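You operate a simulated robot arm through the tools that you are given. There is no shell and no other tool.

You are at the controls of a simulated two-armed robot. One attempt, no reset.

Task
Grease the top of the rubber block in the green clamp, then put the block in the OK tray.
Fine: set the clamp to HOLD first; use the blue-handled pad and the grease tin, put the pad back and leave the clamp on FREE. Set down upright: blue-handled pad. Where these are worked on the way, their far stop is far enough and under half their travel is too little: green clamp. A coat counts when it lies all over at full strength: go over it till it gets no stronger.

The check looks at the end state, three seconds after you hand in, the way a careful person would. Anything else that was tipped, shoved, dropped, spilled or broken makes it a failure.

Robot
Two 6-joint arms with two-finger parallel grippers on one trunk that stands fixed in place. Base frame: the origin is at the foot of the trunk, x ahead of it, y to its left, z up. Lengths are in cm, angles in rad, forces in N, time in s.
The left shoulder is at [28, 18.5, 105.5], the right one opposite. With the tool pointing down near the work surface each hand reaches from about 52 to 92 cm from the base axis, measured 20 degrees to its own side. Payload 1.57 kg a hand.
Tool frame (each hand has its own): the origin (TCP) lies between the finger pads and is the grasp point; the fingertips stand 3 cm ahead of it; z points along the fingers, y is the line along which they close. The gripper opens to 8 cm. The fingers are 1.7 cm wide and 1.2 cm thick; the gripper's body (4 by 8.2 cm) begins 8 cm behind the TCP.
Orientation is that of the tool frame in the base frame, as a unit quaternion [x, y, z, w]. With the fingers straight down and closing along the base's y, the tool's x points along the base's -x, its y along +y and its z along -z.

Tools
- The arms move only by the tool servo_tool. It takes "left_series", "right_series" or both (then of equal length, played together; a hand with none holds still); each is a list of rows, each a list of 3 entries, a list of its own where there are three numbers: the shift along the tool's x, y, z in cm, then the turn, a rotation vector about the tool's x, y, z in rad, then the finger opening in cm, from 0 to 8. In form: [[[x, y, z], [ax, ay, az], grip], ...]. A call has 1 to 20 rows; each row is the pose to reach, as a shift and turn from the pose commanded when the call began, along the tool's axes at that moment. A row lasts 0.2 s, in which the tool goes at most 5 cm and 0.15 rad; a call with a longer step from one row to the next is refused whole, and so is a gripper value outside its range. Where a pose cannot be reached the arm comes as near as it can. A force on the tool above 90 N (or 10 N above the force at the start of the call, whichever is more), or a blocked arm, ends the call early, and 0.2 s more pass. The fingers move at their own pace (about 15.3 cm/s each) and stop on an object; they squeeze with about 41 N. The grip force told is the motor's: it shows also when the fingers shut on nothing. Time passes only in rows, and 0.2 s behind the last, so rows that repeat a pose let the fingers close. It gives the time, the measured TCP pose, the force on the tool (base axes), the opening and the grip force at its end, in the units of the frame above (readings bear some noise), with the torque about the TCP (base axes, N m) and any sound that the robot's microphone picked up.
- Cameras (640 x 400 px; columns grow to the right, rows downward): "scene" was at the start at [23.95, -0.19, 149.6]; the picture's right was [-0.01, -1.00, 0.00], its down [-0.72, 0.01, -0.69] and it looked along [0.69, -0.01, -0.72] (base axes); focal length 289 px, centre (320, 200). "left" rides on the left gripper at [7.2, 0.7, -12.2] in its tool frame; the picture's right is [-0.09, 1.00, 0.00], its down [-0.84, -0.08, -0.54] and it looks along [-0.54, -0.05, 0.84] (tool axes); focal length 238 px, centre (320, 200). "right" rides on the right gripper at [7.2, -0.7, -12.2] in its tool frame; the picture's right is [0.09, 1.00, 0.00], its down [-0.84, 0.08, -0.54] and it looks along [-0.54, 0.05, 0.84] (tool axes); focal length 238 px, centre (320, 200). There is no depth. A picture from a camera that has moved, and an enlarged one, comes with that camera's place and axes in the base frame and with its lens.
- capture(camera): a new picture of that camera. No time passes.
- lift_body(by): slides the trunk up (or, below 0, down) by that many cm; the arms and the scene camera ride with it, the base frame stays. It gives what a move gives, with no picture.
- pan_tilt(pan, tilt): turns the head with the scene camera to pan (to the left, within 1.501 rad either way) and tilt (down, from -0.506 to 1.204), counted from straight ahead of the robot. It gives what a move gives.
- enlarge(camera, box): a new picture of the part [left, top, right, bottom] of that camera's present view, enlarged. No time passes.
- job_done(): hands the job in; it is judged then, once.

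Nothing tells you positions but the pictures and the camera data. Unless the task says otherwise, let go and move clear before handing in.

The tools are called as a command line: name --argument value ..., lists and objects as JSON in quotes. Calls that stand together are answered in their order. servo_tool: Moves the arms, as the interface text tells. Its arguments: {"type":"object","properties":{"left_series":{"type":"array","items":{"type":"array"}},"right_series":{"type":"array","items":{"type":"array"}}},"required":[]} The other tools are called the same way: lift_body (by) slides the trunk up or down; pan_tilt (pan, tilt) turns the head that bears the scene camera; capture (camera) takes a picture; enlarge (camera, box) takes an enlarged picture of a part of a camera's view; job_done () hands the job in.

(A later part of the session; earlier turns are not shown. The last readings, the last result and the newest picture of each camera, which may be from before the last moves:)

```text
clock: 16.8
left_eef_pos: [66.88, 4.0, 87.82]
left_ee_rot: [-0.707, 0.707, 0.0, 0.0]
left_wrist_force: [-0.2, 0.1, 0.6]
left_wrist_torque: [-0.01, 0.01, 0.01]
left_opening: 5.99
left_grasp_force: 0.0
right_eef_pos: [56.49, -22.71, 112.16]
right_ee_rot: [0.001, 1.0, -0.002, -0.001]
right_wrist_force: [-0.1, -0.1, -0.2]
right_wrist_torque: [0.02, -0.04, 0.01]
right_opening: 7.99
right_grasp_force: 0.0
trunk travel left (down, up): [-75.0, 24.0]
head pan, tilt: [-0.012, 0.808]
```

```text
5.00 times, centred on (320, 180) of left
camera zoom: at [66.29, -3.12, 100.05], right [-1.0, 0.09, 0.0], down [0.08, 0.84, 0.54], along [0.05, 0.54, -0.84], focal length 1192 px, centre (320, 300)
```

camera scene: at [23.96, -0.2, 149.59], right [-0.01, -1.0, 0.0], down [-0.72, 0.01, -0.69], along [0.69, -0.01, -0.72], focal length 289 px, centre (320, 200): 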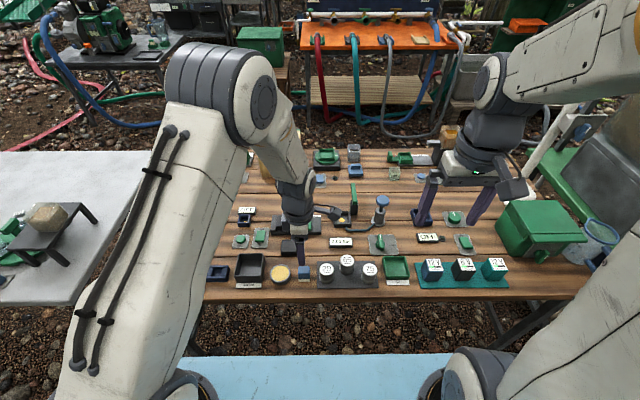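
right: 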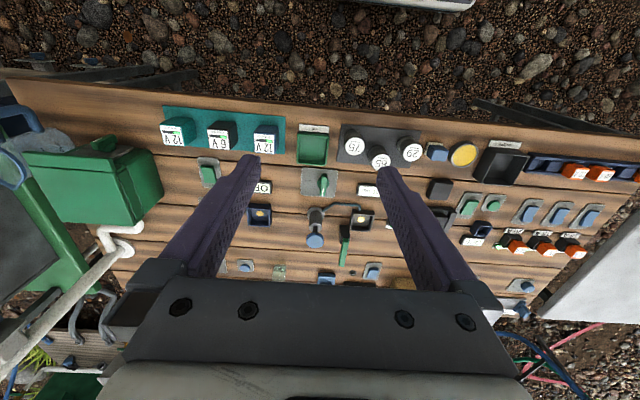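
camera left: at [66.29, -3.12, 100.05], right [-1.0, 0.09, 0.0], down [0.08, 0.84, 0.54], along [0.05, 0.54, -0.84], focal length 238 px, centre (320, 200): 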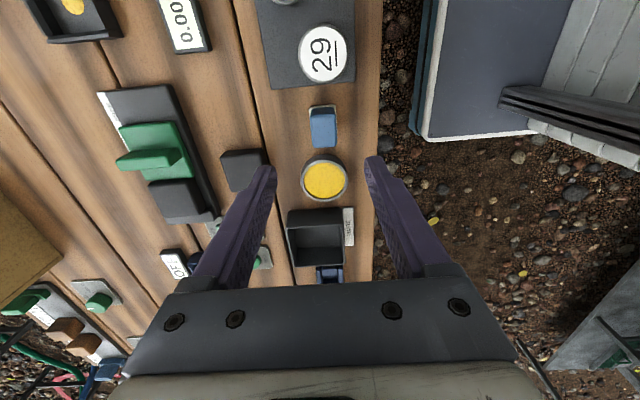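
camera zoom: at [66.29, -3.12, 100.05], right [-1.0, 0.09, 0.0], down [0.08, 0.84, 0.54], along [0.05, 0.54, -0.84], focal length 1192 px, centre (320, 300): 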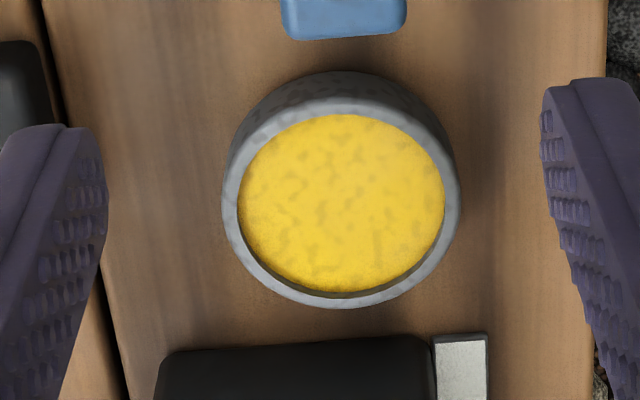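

The hand has turned correctly. The handle centre is near (66.57, 4.04), the pad is about 3.2 × 3.6 cm, and the grease is slightly below the tin's rim. I'll descend onto the handle.

servo_tool --left_series '[[[0, 0.15, 3], [0, 0, 0], 5], [[0, 0.3, 6], [0, 0, 0], 5], [[0, 0.3, 8.5], [0, 0, 0], 5], [[0, 0.3, 8.5], [0, 0, 0], 5]]'

capture --camera "left"

enlarge --camera "scene" --box '[262, 242, 342, 297]'

```text
clock: 17.8
left_eef_pos: [66.43, 3.86, 79.41]
left_ee_rot: [-0.707, 0.707, 0.0, 0.0]
left_wrist_force: [-0.1, -0.6, 0.0]
left_wrist_torque: [-0.02, 0.02, 0.01]
left_opening: 4.99
left_grasp_force: 0.0
right_eef_pos: [56.43, -22.72, 112.22]
right_ee_rot: [0.0, 1.0, 0.0, 0.001]
right_wrist_force: [0.5, 0.0, -0.1]
right_wrist_torque: [0.03, 0.04, 0.01]
right_opening: 7.99
right_grasp_force: 0.0
trunk travel left (down, up): [-75.0, 24.0]
head pan, tilt: [-0.012, 0.808]
```

```text
taken
camera left: at [65.83, -3.23, 91.64], right [-1.0, 0.09, 0.0], down [0.08, 0.84, 0.54], along [0.05, 0.54, -0.84], focal length 238 px, centre (320, 200)
```

left: 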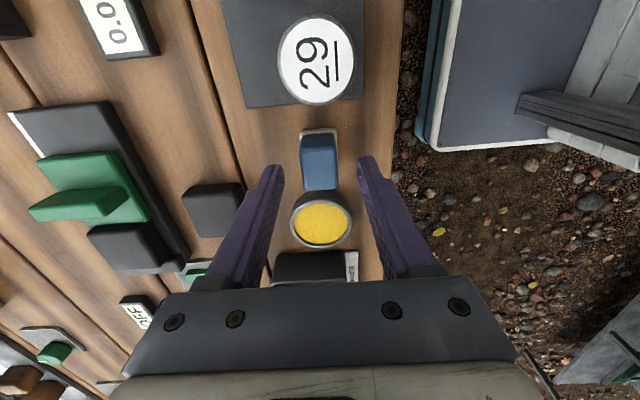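

```text
7.27 times, centred on (302, 270) of scene
camera zoom: at [23.97, -0.2, 149.59], right [-0.01, -1.0, 0.0], down [-0.72, 0.01, -0.69], along [0.69, -0.01, -0.72], focal length 2100 px, centre (451, -306)
```

zoom: 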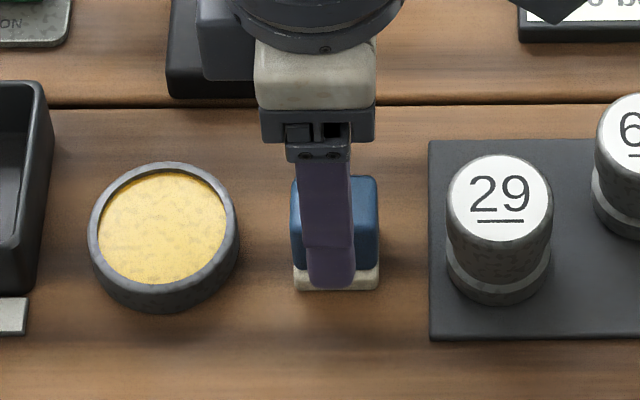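

The handle is centred between the fingers. I'll lower to grip height and close.

servo_tool --left_series '[[[-0.1, 0, 2], [0, 0, 0], 5], [[-0.1, 0, 3.9], [0, 0, 0], 5], [[-0.1, 0, 3.9], [0, 0, 0], 5], [[-0.1, 0, 3.9], [0, 0, 0], 3], [[-0.1, 0, 3.9], [0, 0, 0], 2], [[-0.1, 0, 3.9], [0, 0, 0], 2]]'

enlarge --camera "left" --box '[220, 110, 420, 270]'

enlarge --camera "scene" --box '[262, 242, 342, 297]'

```text
clock: 19.2
left_eef_pos: [66.57, 4.01, 75.51]
left_ee_rot: [-0.706, 0.708, 0.0, 0.0]
left_wrist_force: [0.0, 0.1, -0.3]
left_wrist_torque: [-0.01, -0.04, 0.01]
left_opening: 2.87
left_grasp_force: 38.9
right_eef_pos: [56.55, -22.71, 112.18]
right_ee_rot: [-0.001, 1.0, 0.0, -0.001]
right_wrist_force: [0.8, -0.1, 0.5]
right_wrist_torque: [0.0, -0.02, -0.03]
right_opening: 8.01
right_grasp_force: 0.0
trunk travel left (down, up): [-75.0, 24.0]
head pan, tilt: [-0.012, 0.808]
```

```text
2.50 times, centred on (320, 190) of left
camera zoom: at [65.89, -3.25, 87.8], right [-1.0, 0.09, 0.0], down [0.08, 0.84, 0.54], along [0.05, 0.54, -0.84], focal length 596 px, centre (320, 225)
```

zoom: 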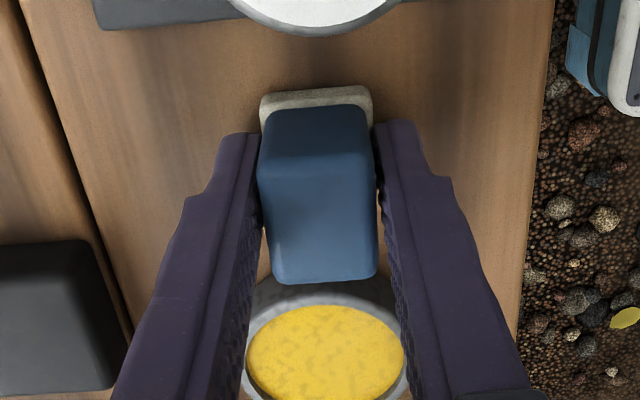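

```text
7.27 times, centred on (302, 270) of scene
camera zoom: at [23.96, -0.2, 149.59], right [-0.01, -1.0, 0.0], down [-0.72, 0.01, -0.69], along [0.69, -0.01, -0.72], focal length 2100 px, centre (451, -306)
```

zoom: 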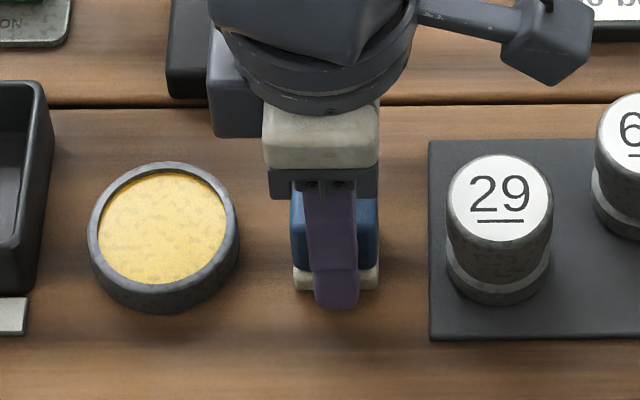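

The handle is gripped at 2.87 cm. I'll lift it straight up and carry it over the tin, at about (66.9, 10.85).

servo_tool --left_series '[[[0, 0, -1], [0, 0, 0], 2], [[0, 0, -3], [0, 0, 0], 2], [[0, 0, -6], [0, 0, 0], 2], [[-3, -0.2, -6.5], [0, 0, 0], 2], [[-6, -0.35, -6.5], [0, 0, 0], 2], [[-6.85, -0.35, -6.5], [0, 0, 0], 2], [[-6.85, -0.35, -6.5], [0, 0, 0], 2]]'

capture --camera "left"

enlarge --camera "scene" --box '[242, 232, 322, 287]'

```text
clock: 20.8
left_eef_pos: [66.7, 10.88, 82.11]
left_ee_rot: [-0.707, 0.707, -0.001, 0.0]
left_wrist_force: [0.4, 0.5, 0.1]
left_wrist_torque: [0.01, 0.01, -0.03]
left_opening: 2.88
left_grasp_force: 38.7
right_eef_pos: [56.55, -22.7, 112.29]
right_ee_rot: [0.001, 1.0, 0.0, 0.0]
right_wrist_force: [0.2, 0.3, -1.2]
right_wrist_torque: [-0.02, 0.04, -0.01]
right_opening: 8.0
right_grasp_force: 0.1
trunk travel left (down, up): [-75.0, 24.0]
head pan, tilt: [-0.012, 0.808]
```

```text
taken
camera left: at [66.13, 3.75, 94.25], right [-1.0, 0.09, 0.0], down [0.08, 0.84, 0.54], along [0.05, 0.54, -0.84], focal length 238 px, centre (320, 200)
```

left: 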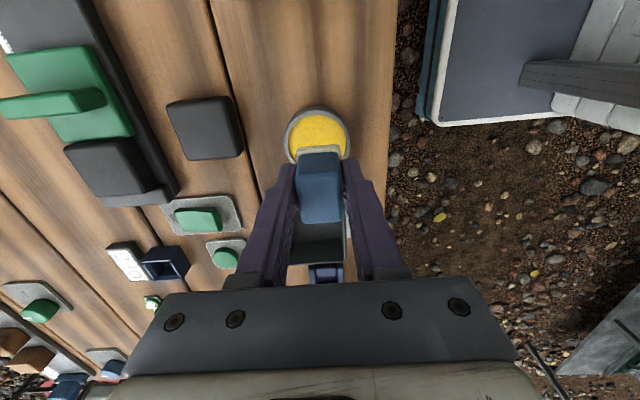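

```text
7.27 times, centred on (282, 260) of scene
camera zoom: at [23.96, -0.19, 149.59], right [-0.01, -1.0, 0.0], down [-0.72, 0.01, -0.69], along [0.69, -0.01, -0.72], focal length 2100 px, centre (596, -233)
```

zoom: 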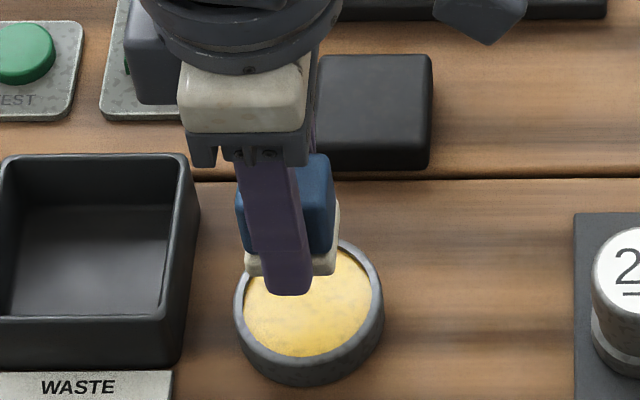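

The pad lines up with the tin laterally. I'll lower it to just above the rim and check again.

servo_tool --left_series '[[[0, 0, 1.5], [0, 0, 0], 2], [[0, 0, 2.7], [0, 0, 0], 2], [[0, 0, 2.7], [0, 0, 0], 2]]'

enlarge --camera "left" --box '[240, 90, 400, 190]'

enlarge --camera "scene" --box '[252, 247, 312, 292]'

enlarge --camera "right" --box '[420, 110, 520, 190]'

```text
clock: 21.6
left_eef_pos: [66.78, 10.82, 79.12]
left_ee_rot: [0.707, -0.707, 0.0, -0.001]
left_wrist_force: [0.4, 0.0, -0.2]
left_wrist_torque: [-0.02, 0.01, -0.01]
left_opening: 2.85
left_grasp_force: 38.6
right_eef_pos: [56.52, -22.71, 112.19]
right_ee_rot: [0.001, 1.0, 0.0, 0.0]
right_wrist_force: [0.0, 0.5, 0.3]
right_wrist_torque: [-0.01, 0.01, 0.01]
right_opening: 7.99
right_grasp_force: 0.1
trunk travel left (down, up): [-75.0, 24.0]
head pan, tilt: [-0.012, 0.808]
```

```text
4.00 times, centred on (320, 140) of left
camera zoom: at [66.21, 3.74, 91.4], right [-1.0, 0.09, 0.0], down [0.08, 0.84, 0.54], along [0.05, 0.54, -0.84], focal length 953 px, centre (320, 440)
```

zoom: 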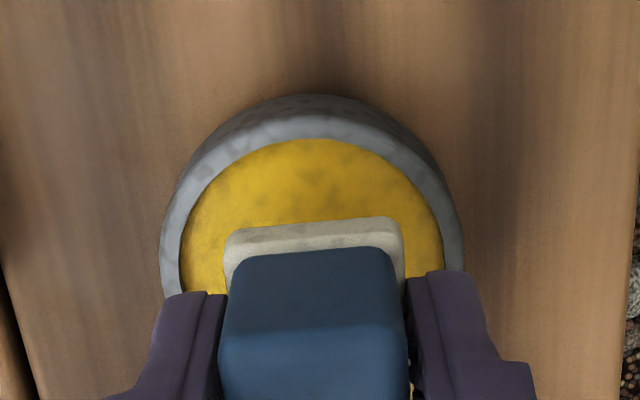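

```text
8.89 times, centred on (282, 270) of scene
camera zoom: at [23.97, -0.19, 149.59], right [-0.01, -1.0, 0.0], down [-0.72, 0.01, -0.69], along [0.69, -0.01, -0.72], focal length 2567 px, centre (658, -418)
```

zoom: 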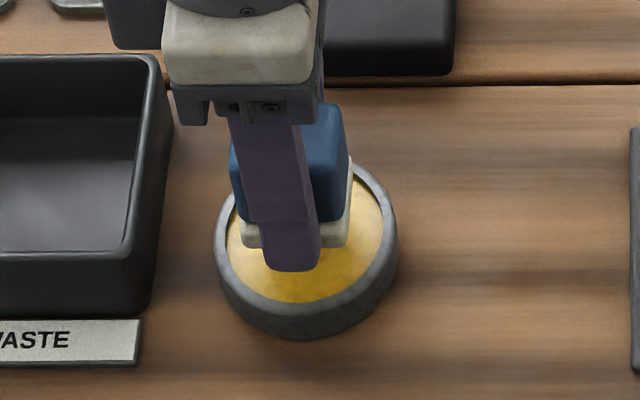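

```text
5.00 times, centred on (470, 150) of right
camera zoom: at [49.29, -23.36, 124.46], right [-0.09, 1.0, 0.0], down [0.84, 0.08, 0.54], along [0.54, 0.05, -0.84], focal length 1192 px, centre (-430, 450)
```

zoom: 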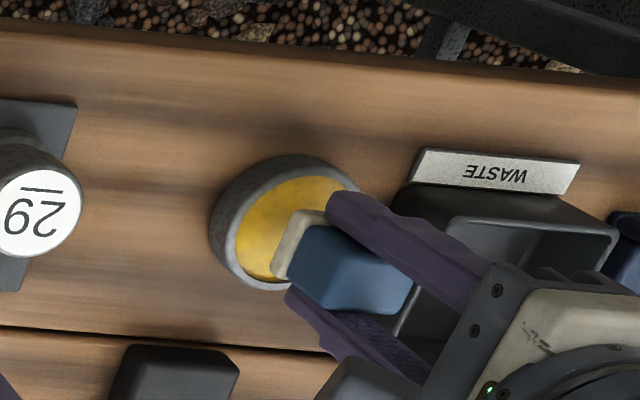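

The pad is just over the rim and looks about 0.2 cm too far in +y. I'll correct that and lower gently into the grease.

servo_tool --left_series '[[[0.2, -0.05, 0.3], [0, 0, 0], 2], [[0.2, -0.05, 0.6], [0, 0, 0], 2], [[0.2, -0.05, 0.9], [0, 0, 0], 2], [[0.2, -0.05, 1.2], [0, 0, 0], 2], [[0.2, -0.05, 1.2], [0, 0, 0], 2]]'

enlarge --camera "left" --box '[240, 90, 400, 190]'

enlarge --camera "scene" --box '[252, 247, 312, 292]'

```text
clock: 22.8
left_eef_pos: [66.93, 10.64, 77.96]
left_ee_rot: [-0.707, 0.708, 0.0, 0.0]
left_wrist_force: [0.5, -0.3, -1.0]
left_wrist_torque: [-0.01, 0.01, -0.03]
left_opening: 2.86
left_grasp_force: 39.0
right_eef_pos: [56.47, -22.79, 112.17]
right_ee_rot: [0.0, 1.0, 0.0, 0.001]
right_wrist_force: [-0.2, -0.3, 2.0]
right_wrist_torque: [-0.03, 0.02, 0.0]
right_opening: 8.01
right_grasp_force: 0.1
trunk travel left (down, up): [-75.0, 24.0]
head pan, tilt: [-0.012, 0.808]
```

```text
4.00 times, centred on (320, 140) of left
camera zoom: at [66.33, 3.52, 90.31], right [-1.0, 0.09, 0.0], down [0.08, 0.84, 0.54], along [0.05, 0.54, -0.84], focal length 953 px, centre (320, 440)
```

zoom: 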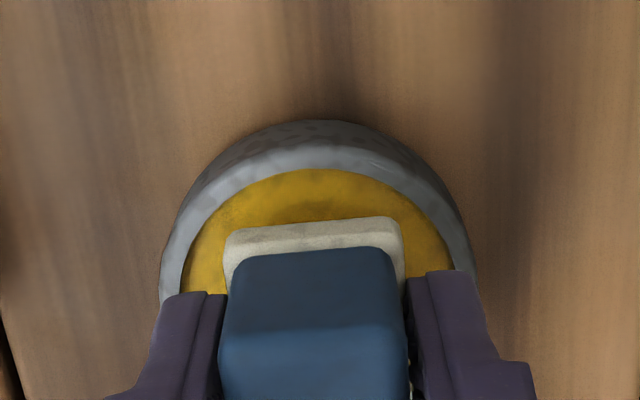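

```text
8.89 times, centred on (282, 270) of scene
camera zoom: at [23.96, -0.2, 149.59], right [-0.01, -1.0, 0.0], down [-0.72, 0.01, -0.69], along [0.69, -0.01, -0.72], focal length 2567 px, centre (658, -418)
```

zoom: 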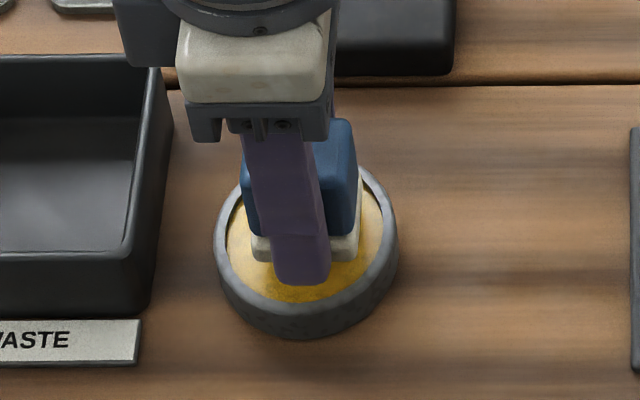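

There is no contact yet. I'll keep lowering in fine steps and watch the force.

servo_tool --left_series '[[[0, 0, 0.15], [0, 0, 0], 2], [[0, 0, 0.3], [0, 0, 0], 2], [[0, 0, 0.45], [0, 0, 0], 2], [[0, 0, 0.6], [0, 0, 0], 2], [[0, 0, 0.6], [0, 0, 0], 2]]'

enlarge --camera "left" --box '[240, 90, 400, 190]'

enlarge --camera "scene" --box '[252, 247, 312, 292]'

```text
clock: 24.0
left_eef_pos: [66.92, 10.66, 77.49]
left_ee_rot: [-0.707, 0.707, 0.0, 0.001]
left_wrist_force: [0.2, -0.4, -0.7]
left_wrist_torque: [-0.01, -0.02, -0.03]
left_opening: 2.88
left_grasp_force: 38.4
right_eef_pos: [56.43, -22.77, 112.24]
right_ee_rot: [0.0, 1.0, 0.0, 0.0]
right_wrist_force: [0.1, 0.6, 1.3]
right_wrist_torque: [-0.03, 0.01, -0.02]
right_opening: 7.98
right_grasp_force: 0.1
trunk travel left (down, up): [-75.0, 24.0]
head pan, tilt: [-0.012, 0.808]
```

```text
4.00 times, centred on (320, 140) of left
camera zoom: at [66.29, 3.49, 89.73], right [-1.0, 0.09, 0.0], down [0.08, 0.84, 0.54], along [0.05, 0.54, -0.84], focal length 953 px, centre (320, 440)
```

zoom: 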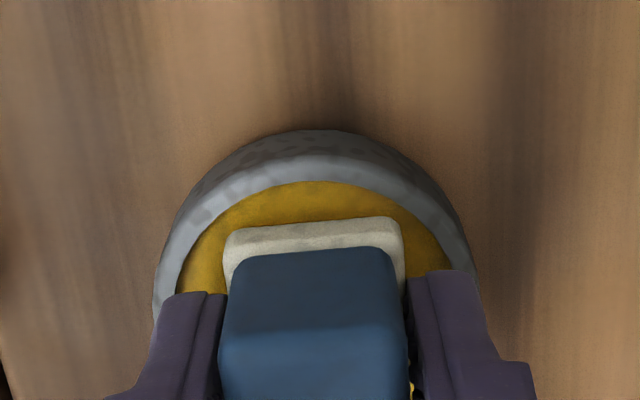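

```text
8.89 times, centred on (282, 270) of scene
camera zoom: at [23.96, -0.2, 149.59], right [-0.01, -1.0, 0.0], down [-0.72, 0.01, -0.69], along [0.69, -0.01, -0.72], focal length 2567 px, centre (658, -418)
```

zoom: 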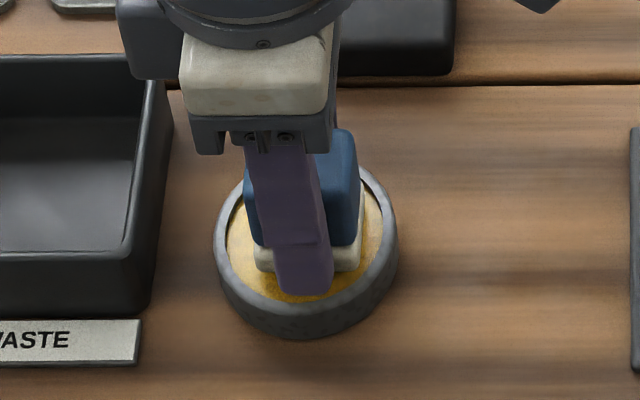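

Still no contact. I'll keep going down slowly.

servo_tool --left_series '[[[0, 0, 0.1], [0, 0, 0], 2], [[0, 0, 0.2], [0, 0, 0], 2], [[0, 0, 0.3], [0, 0, 0], 2], [[0, 0, 0.4], [0, 0, 0], 2], [[0, 0, 0.4], [0, 0, 0], 2]]'

enlarge --camera "left" --box '[240, 90, 400, 190]'

enlarge --camera "scene" --box '[262, 252, 302, 282]'

```text
clock: 25.2
left_eef_pos: [66.9, 10.61, 77.17]
left_ee_rot: [-0.707, 0.707, -0.001, 0.001]
left_wrist_force: [-3.3, -2.1, 17.7]
left_wrist_torque: [-0.09, 0.11, 0.01]
left_opening: 2.85
left_grasp_force: 38.7
right_eef_pos: [56.39, -22.78, 112.18]
right_ee_rot: [0.0, 1.0, -0.001, 0.0]
right_wrist_force: [-0.6, -0.1, 0.2]
right_wrist_torque: [-0.01, 0.02, 0.02]
right_opening: 8.0
right_grasp_force: 0.0
trunk travel left (down, up): [-75.0, 24.0]
head pan, tilt: [-0.012, 0.808]
```

```text
4.00 times, centred on (320, 140) of left
camera zoom: at [66.34, 3.5, 89.42], right [-1.0, 0.09, 0.0], down [0.08, 0.84, 0.54], along [0.05, 0.54, -0.84], focal length 953 px, centre (320, 440)
```

zoom: 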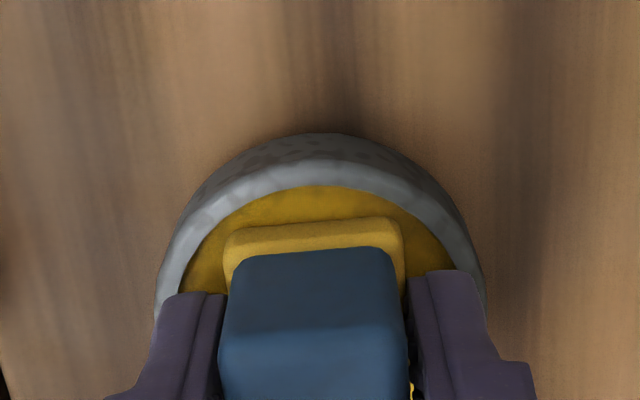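

```text
13.33 times, centred on (282, 267) of scene
camera zoom: at [23.87, -0.22, 149.63], right [-0.01, -1.0, 0.0], down [-0.72, 0.01, -0.69], along [0.69, -0.01, -0.72], focal length 3850 px, centre (827, -693)
```

zoom: 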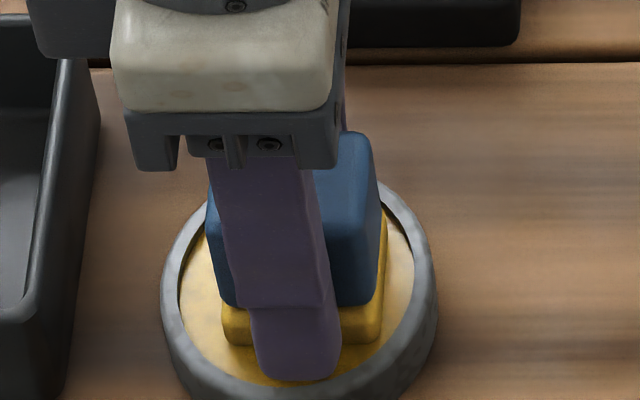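

The pad has turned yellow, so it is loaded with grease. I'll lift it and carry it over the block.

servo_tool --left_series '[[[0, 0, -0.5], [0, 0, 0], 2], [[0, 0, -2], [0, 0, 0], 2], [[0, 0, -5], [0, 0, 0], 2], [[0, -2, -7], [0, 0, 0], 2], [[-0.2, -6, -7], [0, 0, 0], 2], [[-0.4, -10, -7], [0, 0, 0], 2], [[-0.6, -14, -7], [0, 0, 0], 2], [[-0.6, -17, -7], [0, 0, 0], 2], [[-0.6, -18.6, -7], [0, 0, 0], 2], [[-0.6, -18.6, -7], [0, 0, 0], 2]]'

capture --camera "left"

enlarge --camera "scene" --box '[252, 182, 332, 247]'

```text
clock: 27.4
left_eef_pos: [85.63, 11.14, 84.0]
left_ee_rot: [0.707, -0.707, 0.0, 0.0]
left_wrist_force: [-0.4, -0.4, -0.4]
left_wrist_torque: [0.01, 0.0, -0.01]
left_opening: 2.87
left_grasp_force: 38.3
right_eef_pos: [56.38, -22.76, 112.13]
right_ee_rot: [0.0, 1.0, 0.0, -0.001]
right_wrist_force: [-0.5, 0.0, -0.5]
right_wrist_torque: [-0.01, -0.01, 0.01]
right_opening: 8.02
right_grasp_force: 0.0
trunk travel left (down, up): [-75.0, 24.0]
head pan, tilt: [-0.012, 0.808]
```

```text
taken
camera left: at [84.99, 4.02, 96.28], right [-1.0, 0.09, 0.0], down [0.08, 0.84, 0.54], along [0.05, 0.54, -0.84], focal length 238 px, centre (320, 200)
```

left: 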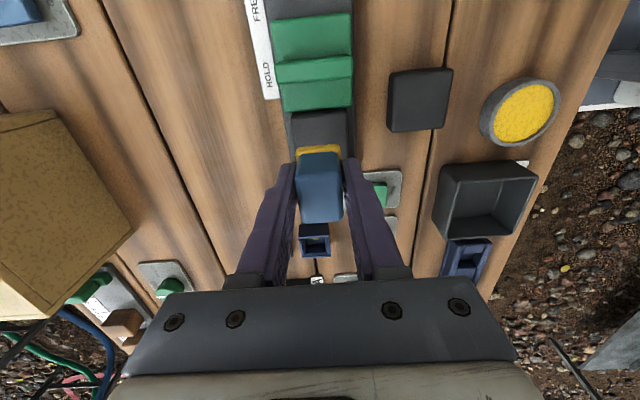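

```text
6.15 times, centred on (292, 214) of scene
camera zoom: at [23.97, -0.19, 149.59], right [-0.01, -1.0, 0.0], down [-0.72, 0.01, -0.69], along [0.69, -0.01, -0.72], focal length 1777 px, centre (492, 111)
```

zoom: 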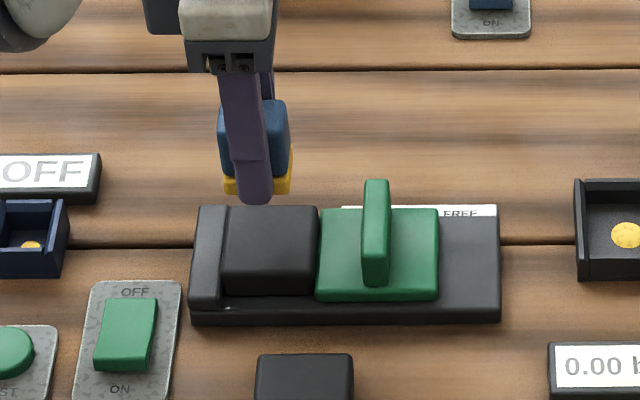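

The pad lines up with the block in x. I'll lower it until it is just above the block top.

servo_tool --left_series '[[[0, 0, 1.5], [0, 0, 0], 2], [[0, 0, 3], [0, 0, 0], 2], [[0, 0, 3.8], [0, 0, 0], 2], [[0, 0, 3.8], [0, 0, 0], 2]]'

enlarge --camera "left" --box '[240, 70, 400, 170]'

enlarge --camera "scene" --box '[262, 197, 322, 242]'

```text
clock: 28.4
left_eef_pos: [85.52, 11.2, 80.36]
left_ee_rot: [0.708, -0.707, 0.0, 0.0]
left_wrist_force: [-0.6, 0.2, -0.6]
left_wrist_torque: [0.05, 0.0, 0.02]
left_opening: 2.89
left_grasp_force: 37.9
right_eef_pos: [56.4, -22.72, 112.26]
right_ee_rot: [0.0, 1.0, 0.0, 0.0]
right_wrist_force: [0.9, 0.0, -0.3]
right_wrist_torque: [-0.01, 0.0, 0.04]
right_opening: 8.03
right_grasp_force: 0.1
trunk travel left (down, up): [-75.0, 24.0]
head pan, tilt: [-0.012, 0.808]
```

```text
4.00 times, centred on (320, 120) of left
camera zoom: at [84.95, 4.15, 92.51], right [-1.0, 0.09, 0.0], down [0.08, 0.84, 0.54], along [0.05, 0.54, -0.84], focal length 953 px, centre (320, 520)
```

zoom: 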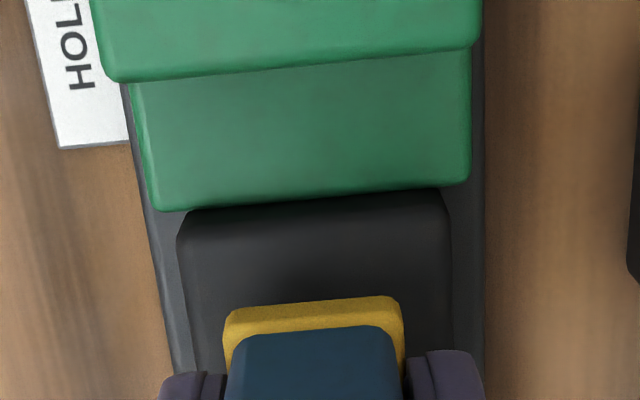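

```text
8.89 times, centred on (292, 220) of scene
camera zoom: at [23.96, -0.2, 149.59], right [-0.01, -1.0, 0.0], down [-0.72, 0.01, -0.69], along [0.69, -0.01, -0.72], focal length 2567 px, centre (569, 27)
```

zoom: 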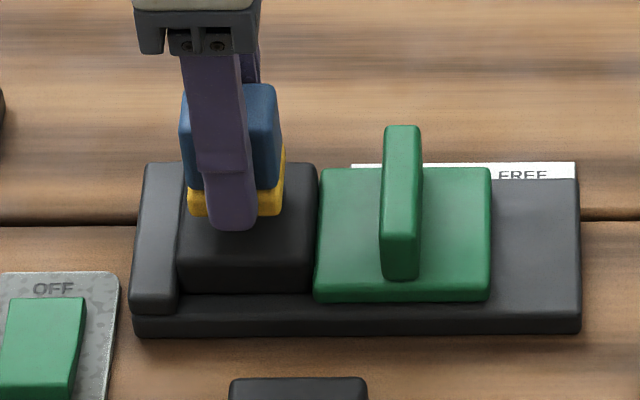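

The pad is over the block, centred in x and about 0.37 cm too far in +y. I'll centre it and lower until I feel contact.

servo_tool --left_series '[[[0.35, 0, 0.2], [0, 0, 0], 2], [[0.35, 0, 0.35], [0, 0, 0], 2], [[0.35, 0, 0.5], [0, 0, 0], 2], [[0.35, 0, 0.65], [0, 0, 0], 2], [[0.35, 0, 0.75], [0, 0, 0], 2]]'

enlarge --camera "scene" --box '[262, 197, 322, 242]'

```text
clock: 29.6
left_eef_pos: [85.56, 10.94, 79.57]
left_ee_rot: [0.707, -0.707, 0.0, -0.001]
left_wrist_force: [0.4, 0.0, -0.3]
left_wrist_torque: [0.03, 0.02, -0.04]
left_opening: 2.87
left_grasp_force: 38.4
right_eef_pos: [56.53, -22.69, 112.18]
right_ee_rot: [0.0, 1.0, 0.001, 0.0]
right_wrist_force: [-0.2, -0.1, 0.4]
right_wrist_torque: [0.0, 0.01, 0.02]
right_opening: 8.0
right_grasp_force: 0.0
trunk travel left (down, up): [-75.0, 24.0]
head pan, tilt: [-0.012, 0.808]
```

```text
8.89 times, centred on (292, 220) of scene
camera zoom: at [23.96, -0.2, 149.59], right [-0.01, -1.0, 0.0], down [-0.72, 0.01, -0.69], along [0.69, -0.01, -0.72], focal length 2567 px, centre (569, 27)
```

zoom: 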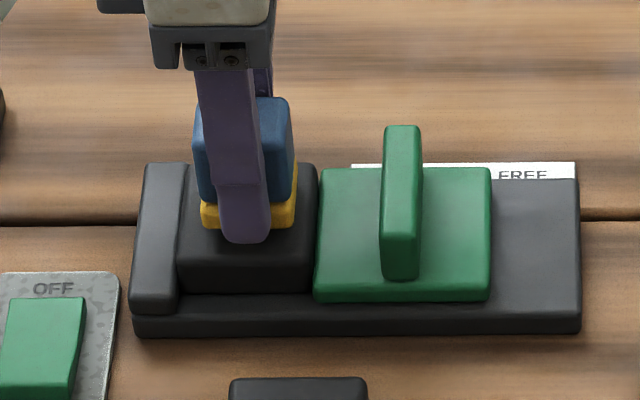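

servo_tool --left_series '[[[0, 0, 0.15], [0, 0, 0], 2], [[0, 0, 0.3], [0, 0, 0], 2], [[0, 0, 0.4], [0, 0, 0], 2], [[0, 0, 0.5], [0, 0, 0], 2], [[0, 0, 0.5], [0, 0, 0], 2]]'

enlarge --camera "scene" --box '[262, 197, 322, 242]'

```text
clock: 30.8
left_eef_pos: [85.54, 10.85, 79.25]
left_ee_rot: [-0.706, 0.708, 0.0, 0.0]
left_wrist_force: [-3.6, 1.9, 6.9]
left_wrist_torque: [0.06, 0.13, 0.06]
left_opening: 2.87
left_grasp_force: 38.6
right_eef_pos: [56.51, -22.67, 112.27]
right_ee_rot: [0.001, 1.0, 0.0, 0.0]
right_wrist_force: [0.4, 0.0, 0.6]
right_wrist_torque: [-0.01, -0.03, 0.01]
right_opening: 8.0
right_grasp_force: 0.0
trunk travel left (down, up): [-75.0, 24.0]
head pan, tilt: [-0.012, 0.808]
```

```text
8.89 times, centred on (292, 220) of scene
camera zoom: at [23.9, -0.2, 149.61], right [-0.01, -1.0, 0.0], down [-0.72, 0.01, -0.69], along [0.69, -0.01, -0.72], focal length 2567 px, centre (569, 27)
```

zoom: 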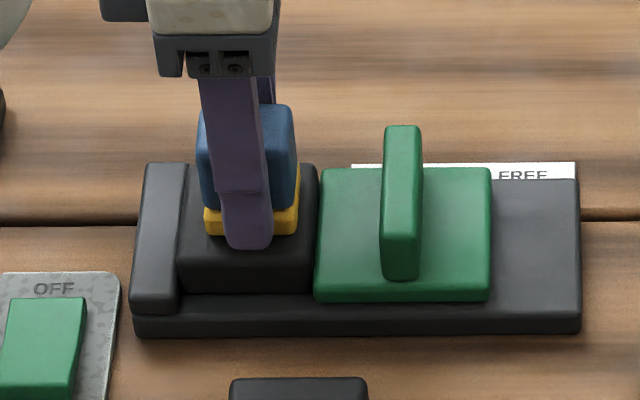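

I feel contact at about 7 N. I'll sweep the pad across the whole top in lanes while pressing lightly.

servo_tool --left_series '[[[-0.4, 0, 0.05], [0, 0, 0], 2], [[-0.8, 0.4, 0.1], [0, 0, 0], 2], [[-0.8, 0.8, 0.1], [0, 0, 0], 2], [[-0.8, 1.15, 0.1], [0, 0, 0], 2], [[-0.8, 0.6, 0.1], [0, 0, 0], 2], [[-0.8, 0, 0.1], [0, 0, 0], 2], [[-0.8, -0.6, 0.1], [0, 0, 0], 2], [[-0.8, -1.15, 0.1], [0, 0, 0], 2], [[-0.4, -1.15, 0.1], [0, 0, 0], 2], [[0, -1.15, 0.1], [0, 0, 0], 2], [[0.4, -1.15, 0.1], [0, 0, 0], 2], [[0.8, -1.15, 0.1], [0, 0, 0], 2], [[0.8, -0.6, 0.1], [0, 0, 0], 2], [[0.8, 0, 0.1], [0, 0, 0], 2], [[0.8, 0.6, 0.1], [0, 0, 0], 2], [[0.8, 1.15, 0.1], [0, 0, 0], 2], [[0.4, 1.15, 0.1], [0, 0, 0], 2], [[0, 1.15, 0.1], [0, 0, 0], 2], [[0, 0.5, 0.1], [0, 0, 0], 2], [[0, 0, 0.05], [0, 0, 0], 2]]'

enlarge --camera "scene" --box '[262, 197, 322, 242]'

enlarge --camera "left" --box '[240, 70, 400, 170]'

```text
clock: 35.0
left_eef_pos: [85.43, 10.85, 78.89]
left_ee_rot: [-0.707, 0.707, 0.0, 0.0]
left_wrist_force: [-0.1, 0.6, -1.2]
left_wrist_torque: [-0.02, 0.04, -0.01]
left_opening: 2.86
left_grasp_force: 38.4
right_eef_pos: [56.41, -22.78, 112.14]
right_ee_rot: [0.0, 1.0, 0.0, 0.0]
right_wrist_force: [-0.7, 0.0, -0.1]
right_wrist_torque: [-0.01, 0.02, 0.02]
right_opening: 7.99
right_grasp_force: 0.0
trunk travel left (down, up): [-75.0, 24.0]
head pan, tilt: [-0.012, 0.808]
```

```text
8.89 times, centred on (292, 220) of scene
camera zoom: at [23.95, -0.19, 149.59], right [-0.01, -1.0, 0.0], down [-0.72, 0.01, -0.69], along [0.69, -0.01, -0.72], focal length 2567 px, centre (569, 27)
```

zoom: 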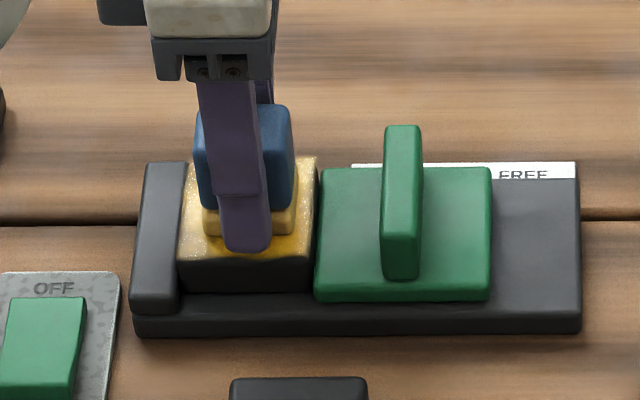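

```text
4.00 times, centred on (320, 120) of left
camera zoom: at [84.93, 3.76, 91.22], right [-1.0, 0.09, 0.0], down [0.08, 0.84, 0.54], along [0.05, 0.54, -0.84], focal length 953 px, centre (320, 520)
```

zoom: 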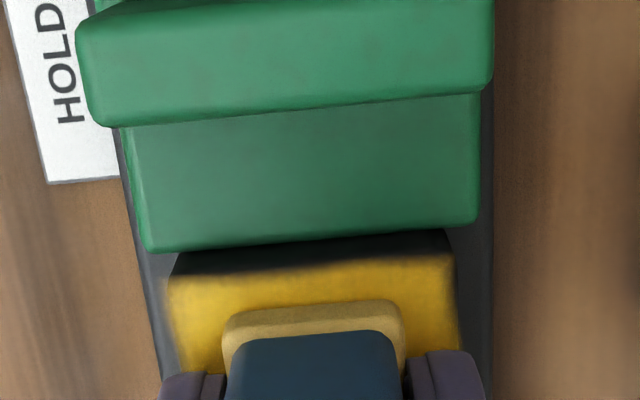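

The top is taking grease and the pad has become paler. I'll lift and inspect the coat.

servo_tool --left_series '[[[0, 0, -1], [0, 0, 0], 2], [[0, 0, -4], [0, 0, 0], 2], [[4, 0.5, -6], [0, 0, 0], 2], [[7, 1, -6], [0, 0, 0], 2], [[7, 1, -6], [0, 0, 0], 2]]'

enlarge --camera "scene" --box '[262, 197, 322, 242]'

capture --camera "left"

```text
clock: 36.2
left_eef_pos: [84.66, 3.86, 85.0]
left_ee_rot: [0.707, -0.707, 0.0, 0.0]
left_wrist_force: [-0.2, -0.4, -0.5]
left_wrist_torque: [0.02, -0.03, 0.01]
left_opening: 2.84
left_grasp_force: 38.3
right_eef_pos: [56.59, -22.83, 112.18]
right_ee_rot: [0.0, 1.0, 0.0, 0.0]
right_wrist_force: [0.2, 0.0, 0.3]
right_wrist_torque: [0.02, -0.01, -0.01]
right_opening: 8.0
right_grasp_force: 0.0
trunk travel left (down, up): [-75.0, 24.0]
head pan, tilt: [-0.012, 0.808]
```

```text
8.89 times, centred on (292, 220) of scene
camera zoom: at [23.96, -0.21, 149.59], right [-0.01, -1.0, 0.0], down [-0.72, 0.01, -0.69], along [0.69, -0.01, -0.72], focal length 2567 px, centre (569, 27)
```

zoom: 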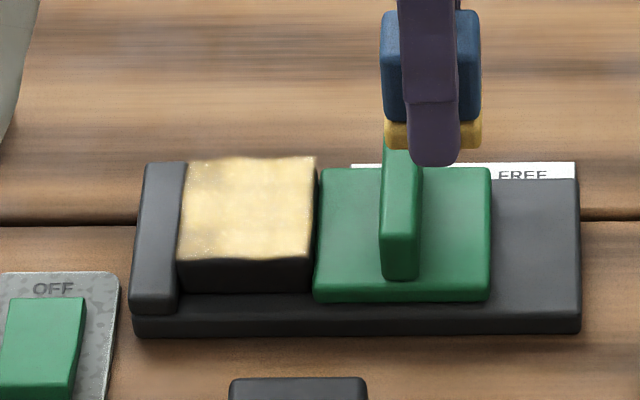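

```text
taken
camera left: at [83.92, -3.34, 97.17], right [-1.0, 0.09, 0.0], down [0.08, 0.84, 0.54], along [0.05, 0.54, -0.84], focal length 238 px, centre (320, 200)
```

left: 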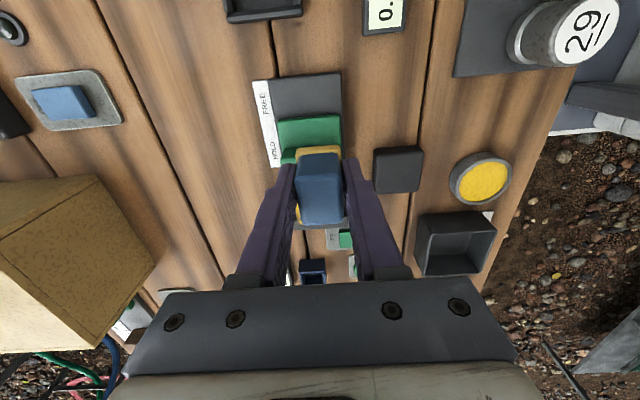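

enlarge --camera "scene" --box '[276, 210, 296, 225]'

enlarge --camera "right" --box '[400, 180, 480, 260]'

```text
16.00 times, centred on (286, 218) of scene
camera zoom: at [23.96, -0.21, 149.59], right [-0.01, -1.0, 0.0], down [-0.72, 0.01, -0.69], along [0.69, -0.01, -0.72], focal length 4620 px, centre (864, -80)
```

zoom: 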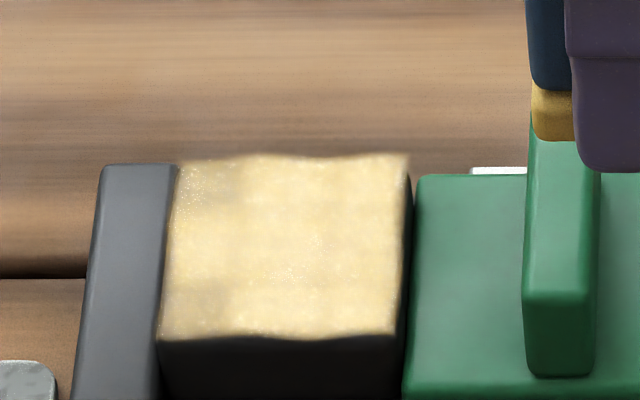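

```text
5.00 times, centred on (440, 220) of right
camera zoom: at [49.29, -23.37, 124.46], right [-0.09, 1.0, 0.0], down [0.84, 0.08, 0.54], along [0.54, 0.05, -0.84], focal length 1192 px, centre (-280, 100)
```

zoom: 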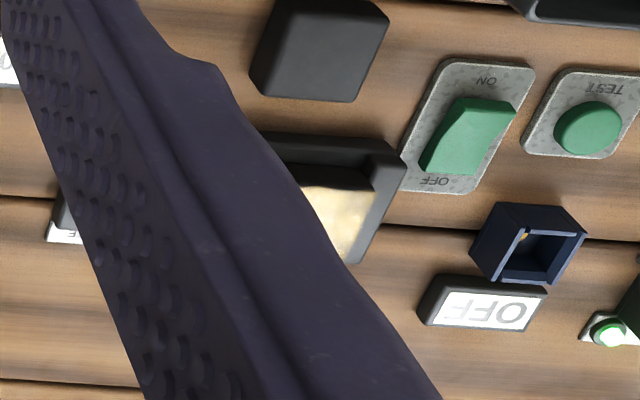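

The coat covers the top, but the +y corners look a little thinner. I'll dip again and make more passes, starting with the trip back to the tin.

servo_tool --left_series '[[[-1, 3, 0], [0, 0, 0], 2], [[-2.5, 7, 0], [0, 0, 0], 2], [[-4, 11, 0], [0, 0, 0], 2], [[-5.5, 15, 0], [0, 0, 0], 2], [[-6.75, 17.6, 0.5], [0, 0, 0], 2], [[-6.75, 17.6, 3.5], [0, 0, 0], 2], [[-6.75, 17.6, 5.5], [0, 0, 0], 2], [[-6.75, 17.6, 6.5], [0, 0, 0], 2], [[-6.75, 17.6, 6.5], [0, 0, 0], 2]]'

enlarge --camera "left" --box '[240, 90, 400, 190]'

enlarge --camera "scene" --box '[252, 247, 312, 292]'

enlarge --camera "scene" --box '[276, 210, 296, 225]'

```text
clock: 38.2
left_eef_pos: [66.99, 10.53, 78.47]
left_ee_rot: [-0.707, 0.707, -0.001, 0.0]
left_wrist_force: [-1.1, -0.3, 0.6]
left_wrist_torque: [0.03, 0.02, -0.01]
left_opening: 2.88
left_grasp_force: 38.4
right_eef_pos: [56.45, -22.77, 112.24]
right_ee_rot: [0.0, 1.0, 0.001, 0.0]
right_wrist_force: [0.1, 0.2, 0.1]
right_wrist_torque: [0.02, 0.02, 0.01]
right_opening: 7.98
right_grasp_force: 0.0
trunk travel left (down, up): [-75.0, 24.0]
head pan, tilt: [-0.012, 0.808]
```

```text
4.00 times, centred on (320, 140) of left
camera zoom: at [66.34, 3.51, 90.68], right [-1.0, 0.09, 0.0], down [0.08, 0.84, 0.54], along [0.05, 0.54, -0.84], focal length 953 px, centre (320, 440)
```

zoom: 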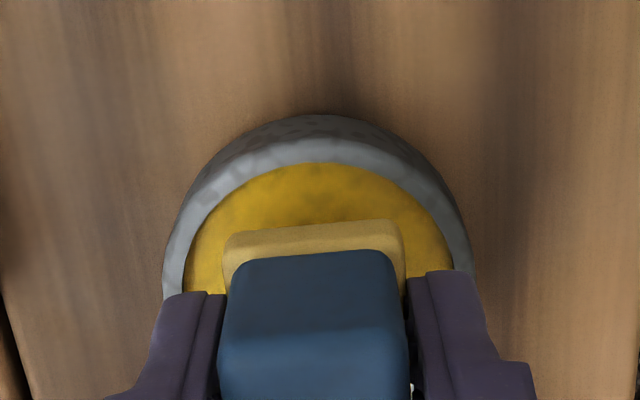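

```text
8.89 times, centred on (282, 270) of scene
camera zoom: at [23.96, -0.2, 149.59], right [-0.01, -1.0, 0.0], down [-0.72, 0.01, -0.69], along [0.69, -0.01, -0.72], focal length 2567 px, centre (658, -418)
```

zoom: 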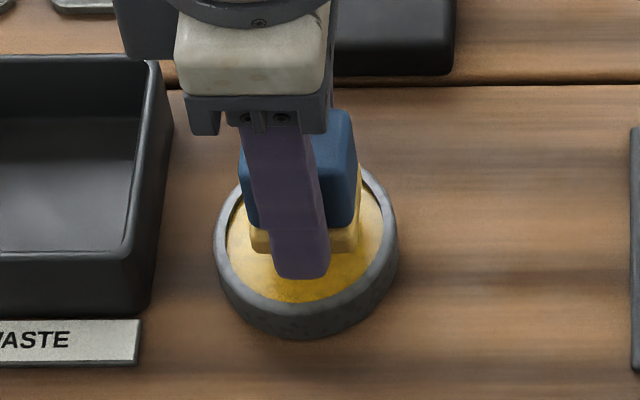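

```text
16.00 times, centred on (286, 218) of scene
camera zoom: at [23.96, -0.2, 149.59], right [-0.01, -1.0, 0.0], down [-0.72, 0.01, -0.69], along [0.69, -0.01, -0.72], focal length 4620 px, centre (864, -80)
```

zoom: 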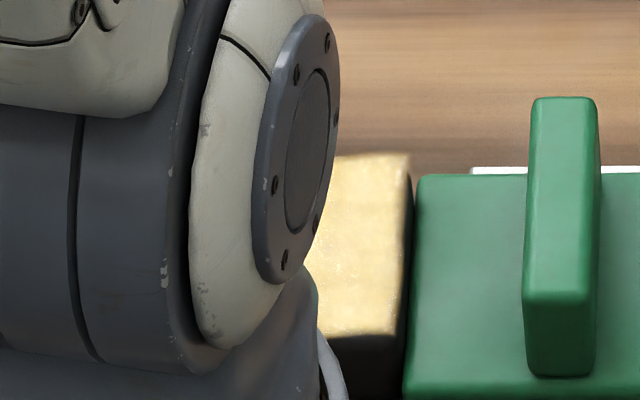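

The pad is aligned over the tin again. I'll dip it.

servo_tool --left_series '[[[0, 0, 0.5], [0, 0, 0], 2], [[0, 0, 0.9], [0, 0, 0], 2], [[0, 0, 1.1], [0, 0, 0], 2], [[0, 0, 1.3], [0, 0, 0], 2], [[0, 0, 1.4], [0, 0, 0], 2], [[0, 0, 1.5], [0, 0, 0], 2], [[0, 0, 1.5], [0, 0, 0], 2]]'

enlarge --camera "left" --box '[240, 90, 400, 190]'

enlarge --camera "scene" --box '[262, 252, 302, 282]'

```text
clock: 39.8
left_eef_pos: [66.97, 10.65, 77.05]
left_ee_rot: [-0.707, 0.707, 0.0, 0.0]
left_wrist_force: [-1.2, -0.8, 3.5]
left_wrist_torque: [0.0, 0.0, 0.03]
left_opening: 2.86
left_grasp_force: 38.5
right_eef_pos: [56.52, -22.7, 112.19]
right_ee_rot: [0.0, 1.0, 0.001, 0.0]
right_wrist_force: [0.8, 0.3, 0.3]
right_wrist_torque: [-0.03, 0.0, 0.0]
right_opening: 8.0
right_grasp_force: 0.0
trunk travel left (down, up): [-75.0, 24.0]
head pan, tilt: [-0.012, 0.808]
```

```text
4.00 times, centred on (320, 140) of left
camera zoom: at [66.32, 3.49, 89.29], right [-1.0, 0.09, 0.0], down [0.08, 0.84, 0.54], along [0.05, 0.54, -0.84], focal length 953 px, centre (320, 440)
```

zoom: 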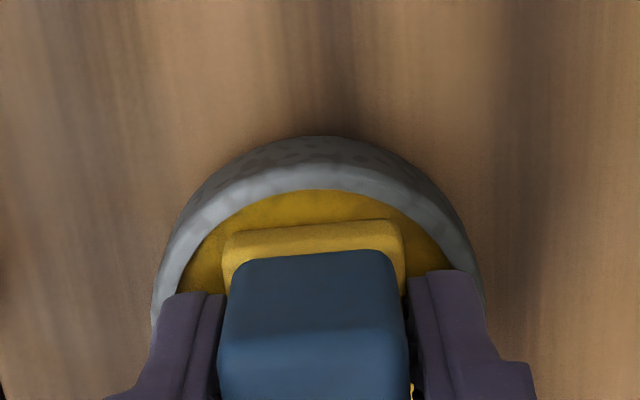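

```text
13.33 times, centred on (282, 267) of scene
camera zoom: at [23.94, -0.2, 149.6], right [-0.01, -1.0, 0.0], down [-0.72, 0.01, -0.69], along [0.69, -0.01, -0.72], focal length 3850 px, centre (827, -693)
```

zoom: 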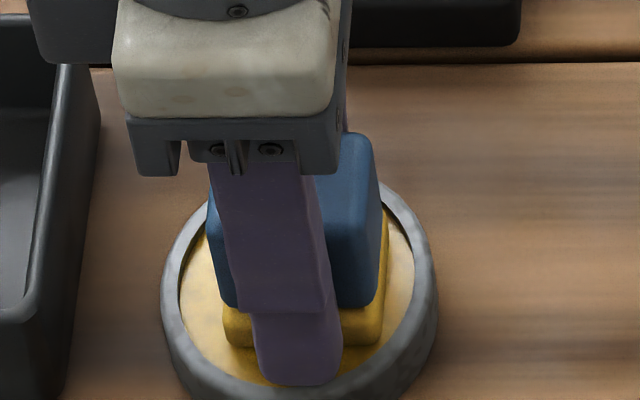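

The pad is loaded again. I'll return to the block centre.

servo_tool --left_series '[[[0, 0, -0.5], [0, 0, 0], 2], [[0, 0, -2], [0, 0, 0], 2], [[0, 0, -5], [0, 0, 0], 2], [[0, -2, -7], [0, 0, 0], 2], [[-0.2, -6, -7], [0, 0, 0], 2], [[-0.25, -10, -7], [0, 0, 0], 2], [[-0.25, -14, -7], [0, 0, 0], 2], [[-0.25, -17, -7], [0, 0, 0], 2], [[-0.25, -18.6, -7], [0, 0, 0], 2], [[-0.25, -18.6, -5], [0, 0, 0], 2], [[-0.25, -18.6, -3], [0, 0, 0], 2], [[-0.25, -18.6, -2.3], [0, 0, 0], 2], [[-0.25, -18.6, -2.1], [0, 0, 0], 2], [[-0.25, -18.6, -1.95], [0, 0, 0], 2], [[-0.25, -18.6, -1.95], [0, 0, 0], 2]]'

enlarge --camera "scene" --box '[262, 197, 322, 242]'

```text
clock: 43.0
left_eef_pos: [85.54, 11.01, 79.05]
left_ee_rot: [0.708, -0.707, 0.0, -0.001]
left_wrist_force: [-0.2, 1.4, 1.7]
left_wrist_torque: [0.02, 0.03, 0.0]
left_opening: 2.86
left_grasp_force: 39.2
right_eef_pos: [56.51, -22.67, 112.15]
right_ee_rot: [0.0, 1.0, 0.0, -0.001]
right_wrist_force: [-1.6, -0.4, -0.7]
right_wrist_torque: [0.03, 0.01, -0.01]
right_opening: 8.0
right_grasp_force: 0.0
trunk travel left (down, up): [-75.0, 24.0]
head pan, tilt: [-0.012, 0.808]
```

```text
8.89 times, centred on (292, 220) of scene
camera zoom: at [23.94, -0.19, 149.6], right [-0.01, -1.0, 0.0], down [-0.72, 0.01, -0.69], along [0.69, -0.01, -0.72], focal length 2567 px, centre (569, 27)
```

zoom: 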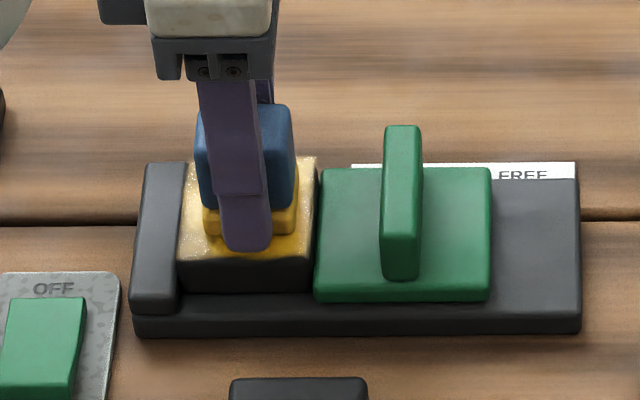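

Light contact is made. I'll go over the whole top again with slightly wider lanes and extra passes on the +y side.

servo_tool --left_series '[[[-0.5, 0.5, 0.1], [0, 0, 0], 2], [[-0.95, 1, 0.12], [0, 0, 0], 2], [[-0.95, 1.3, 0.12], [0, 0, 0], 2], [[-0.95, 0.7, 0.12], [0, 0, 0], 2], [[-0.95, 0, 0.12], [0, 0, 0], 2], [[-0.95, -0.7, 0.12], [0, 0, 0], 2], [[-0.95, -1.3, 0.12], [0, 0, 0], 2], [[-0.95, -0.7, 0.12], [0, 0, 0], 2], [[-0.95, 0, 0.12], [0, 0, 0], 2], [[-0.95, 0.7, 0.12], [0, 0, 0], 2], [[-0.95, 1.3, 0.12], [0, 0, 0], 2], [[-0.3, 1.3, 0.12], [0, 0, 0], 2], [[0.3, 1.3, 0.12], [0, 0, 0], 2], [[0.95, 1.3, 0.12], [0, 0, 0], 2], [[0.95, 0.7, 0.12], [0, 0, 0], 2], [[0.95, 0, 0.12], [0, 0, 0], 2], [[0.95, -0.7, 0.12], [0, 0, 0], 2], [[0.95, -1.3, 0.12], [0, 0, 0], 2], [[0.3, -1.3, 0.12], [0, 0, 0], 2], [[-0.3, -1.3, 0.12], [0, 0, 0], 2]]'

enlarge --camera "scene" --box '[262, 197, 322, 242]'

```text
clock: 47.2
left_eef_pos: [86.86, 11.18, 78.86]
left_ee_rot: [-0.706, 0.708, -0.002, 0.001]
left_wrist_force: [1.3, -5.0, 6.4]
left_wrist_torque: [-0.2, 0.02, 0.05]
left_opening: 2.88
left_grasp_force: 38.5
right_eef_pos: [56.52, -22.83, 112.22]
right_ee_rot: [0.0, 1.0, 0.001, 0.0]
right_wrist_force: [-0.4, 0.3, -0.9]
right_wrist_torque: [0.01, -0.04, -0.02]
right_opening: 7.99
right_grasp_force: 0.1
trunk travel left (down, up): [-75.0, 24.0]
head pan, tilt: [-0.012, 0.808]
```

```text
8.89 times, centred on (292, 220) of scene
camera zoom: at [23.94, -0.23, 149.59], right [-0.01, -1.0, 0.0], down [-0.72, 0.01, -0.69], along [0.69, -0.01, -0.72], focal length 2567 px, centre (569, 27)
```

zoom: 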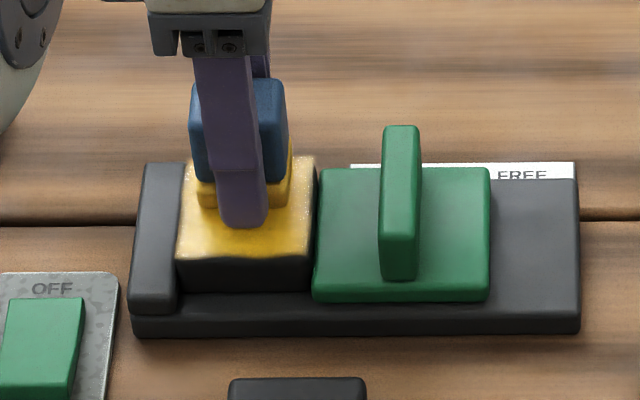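

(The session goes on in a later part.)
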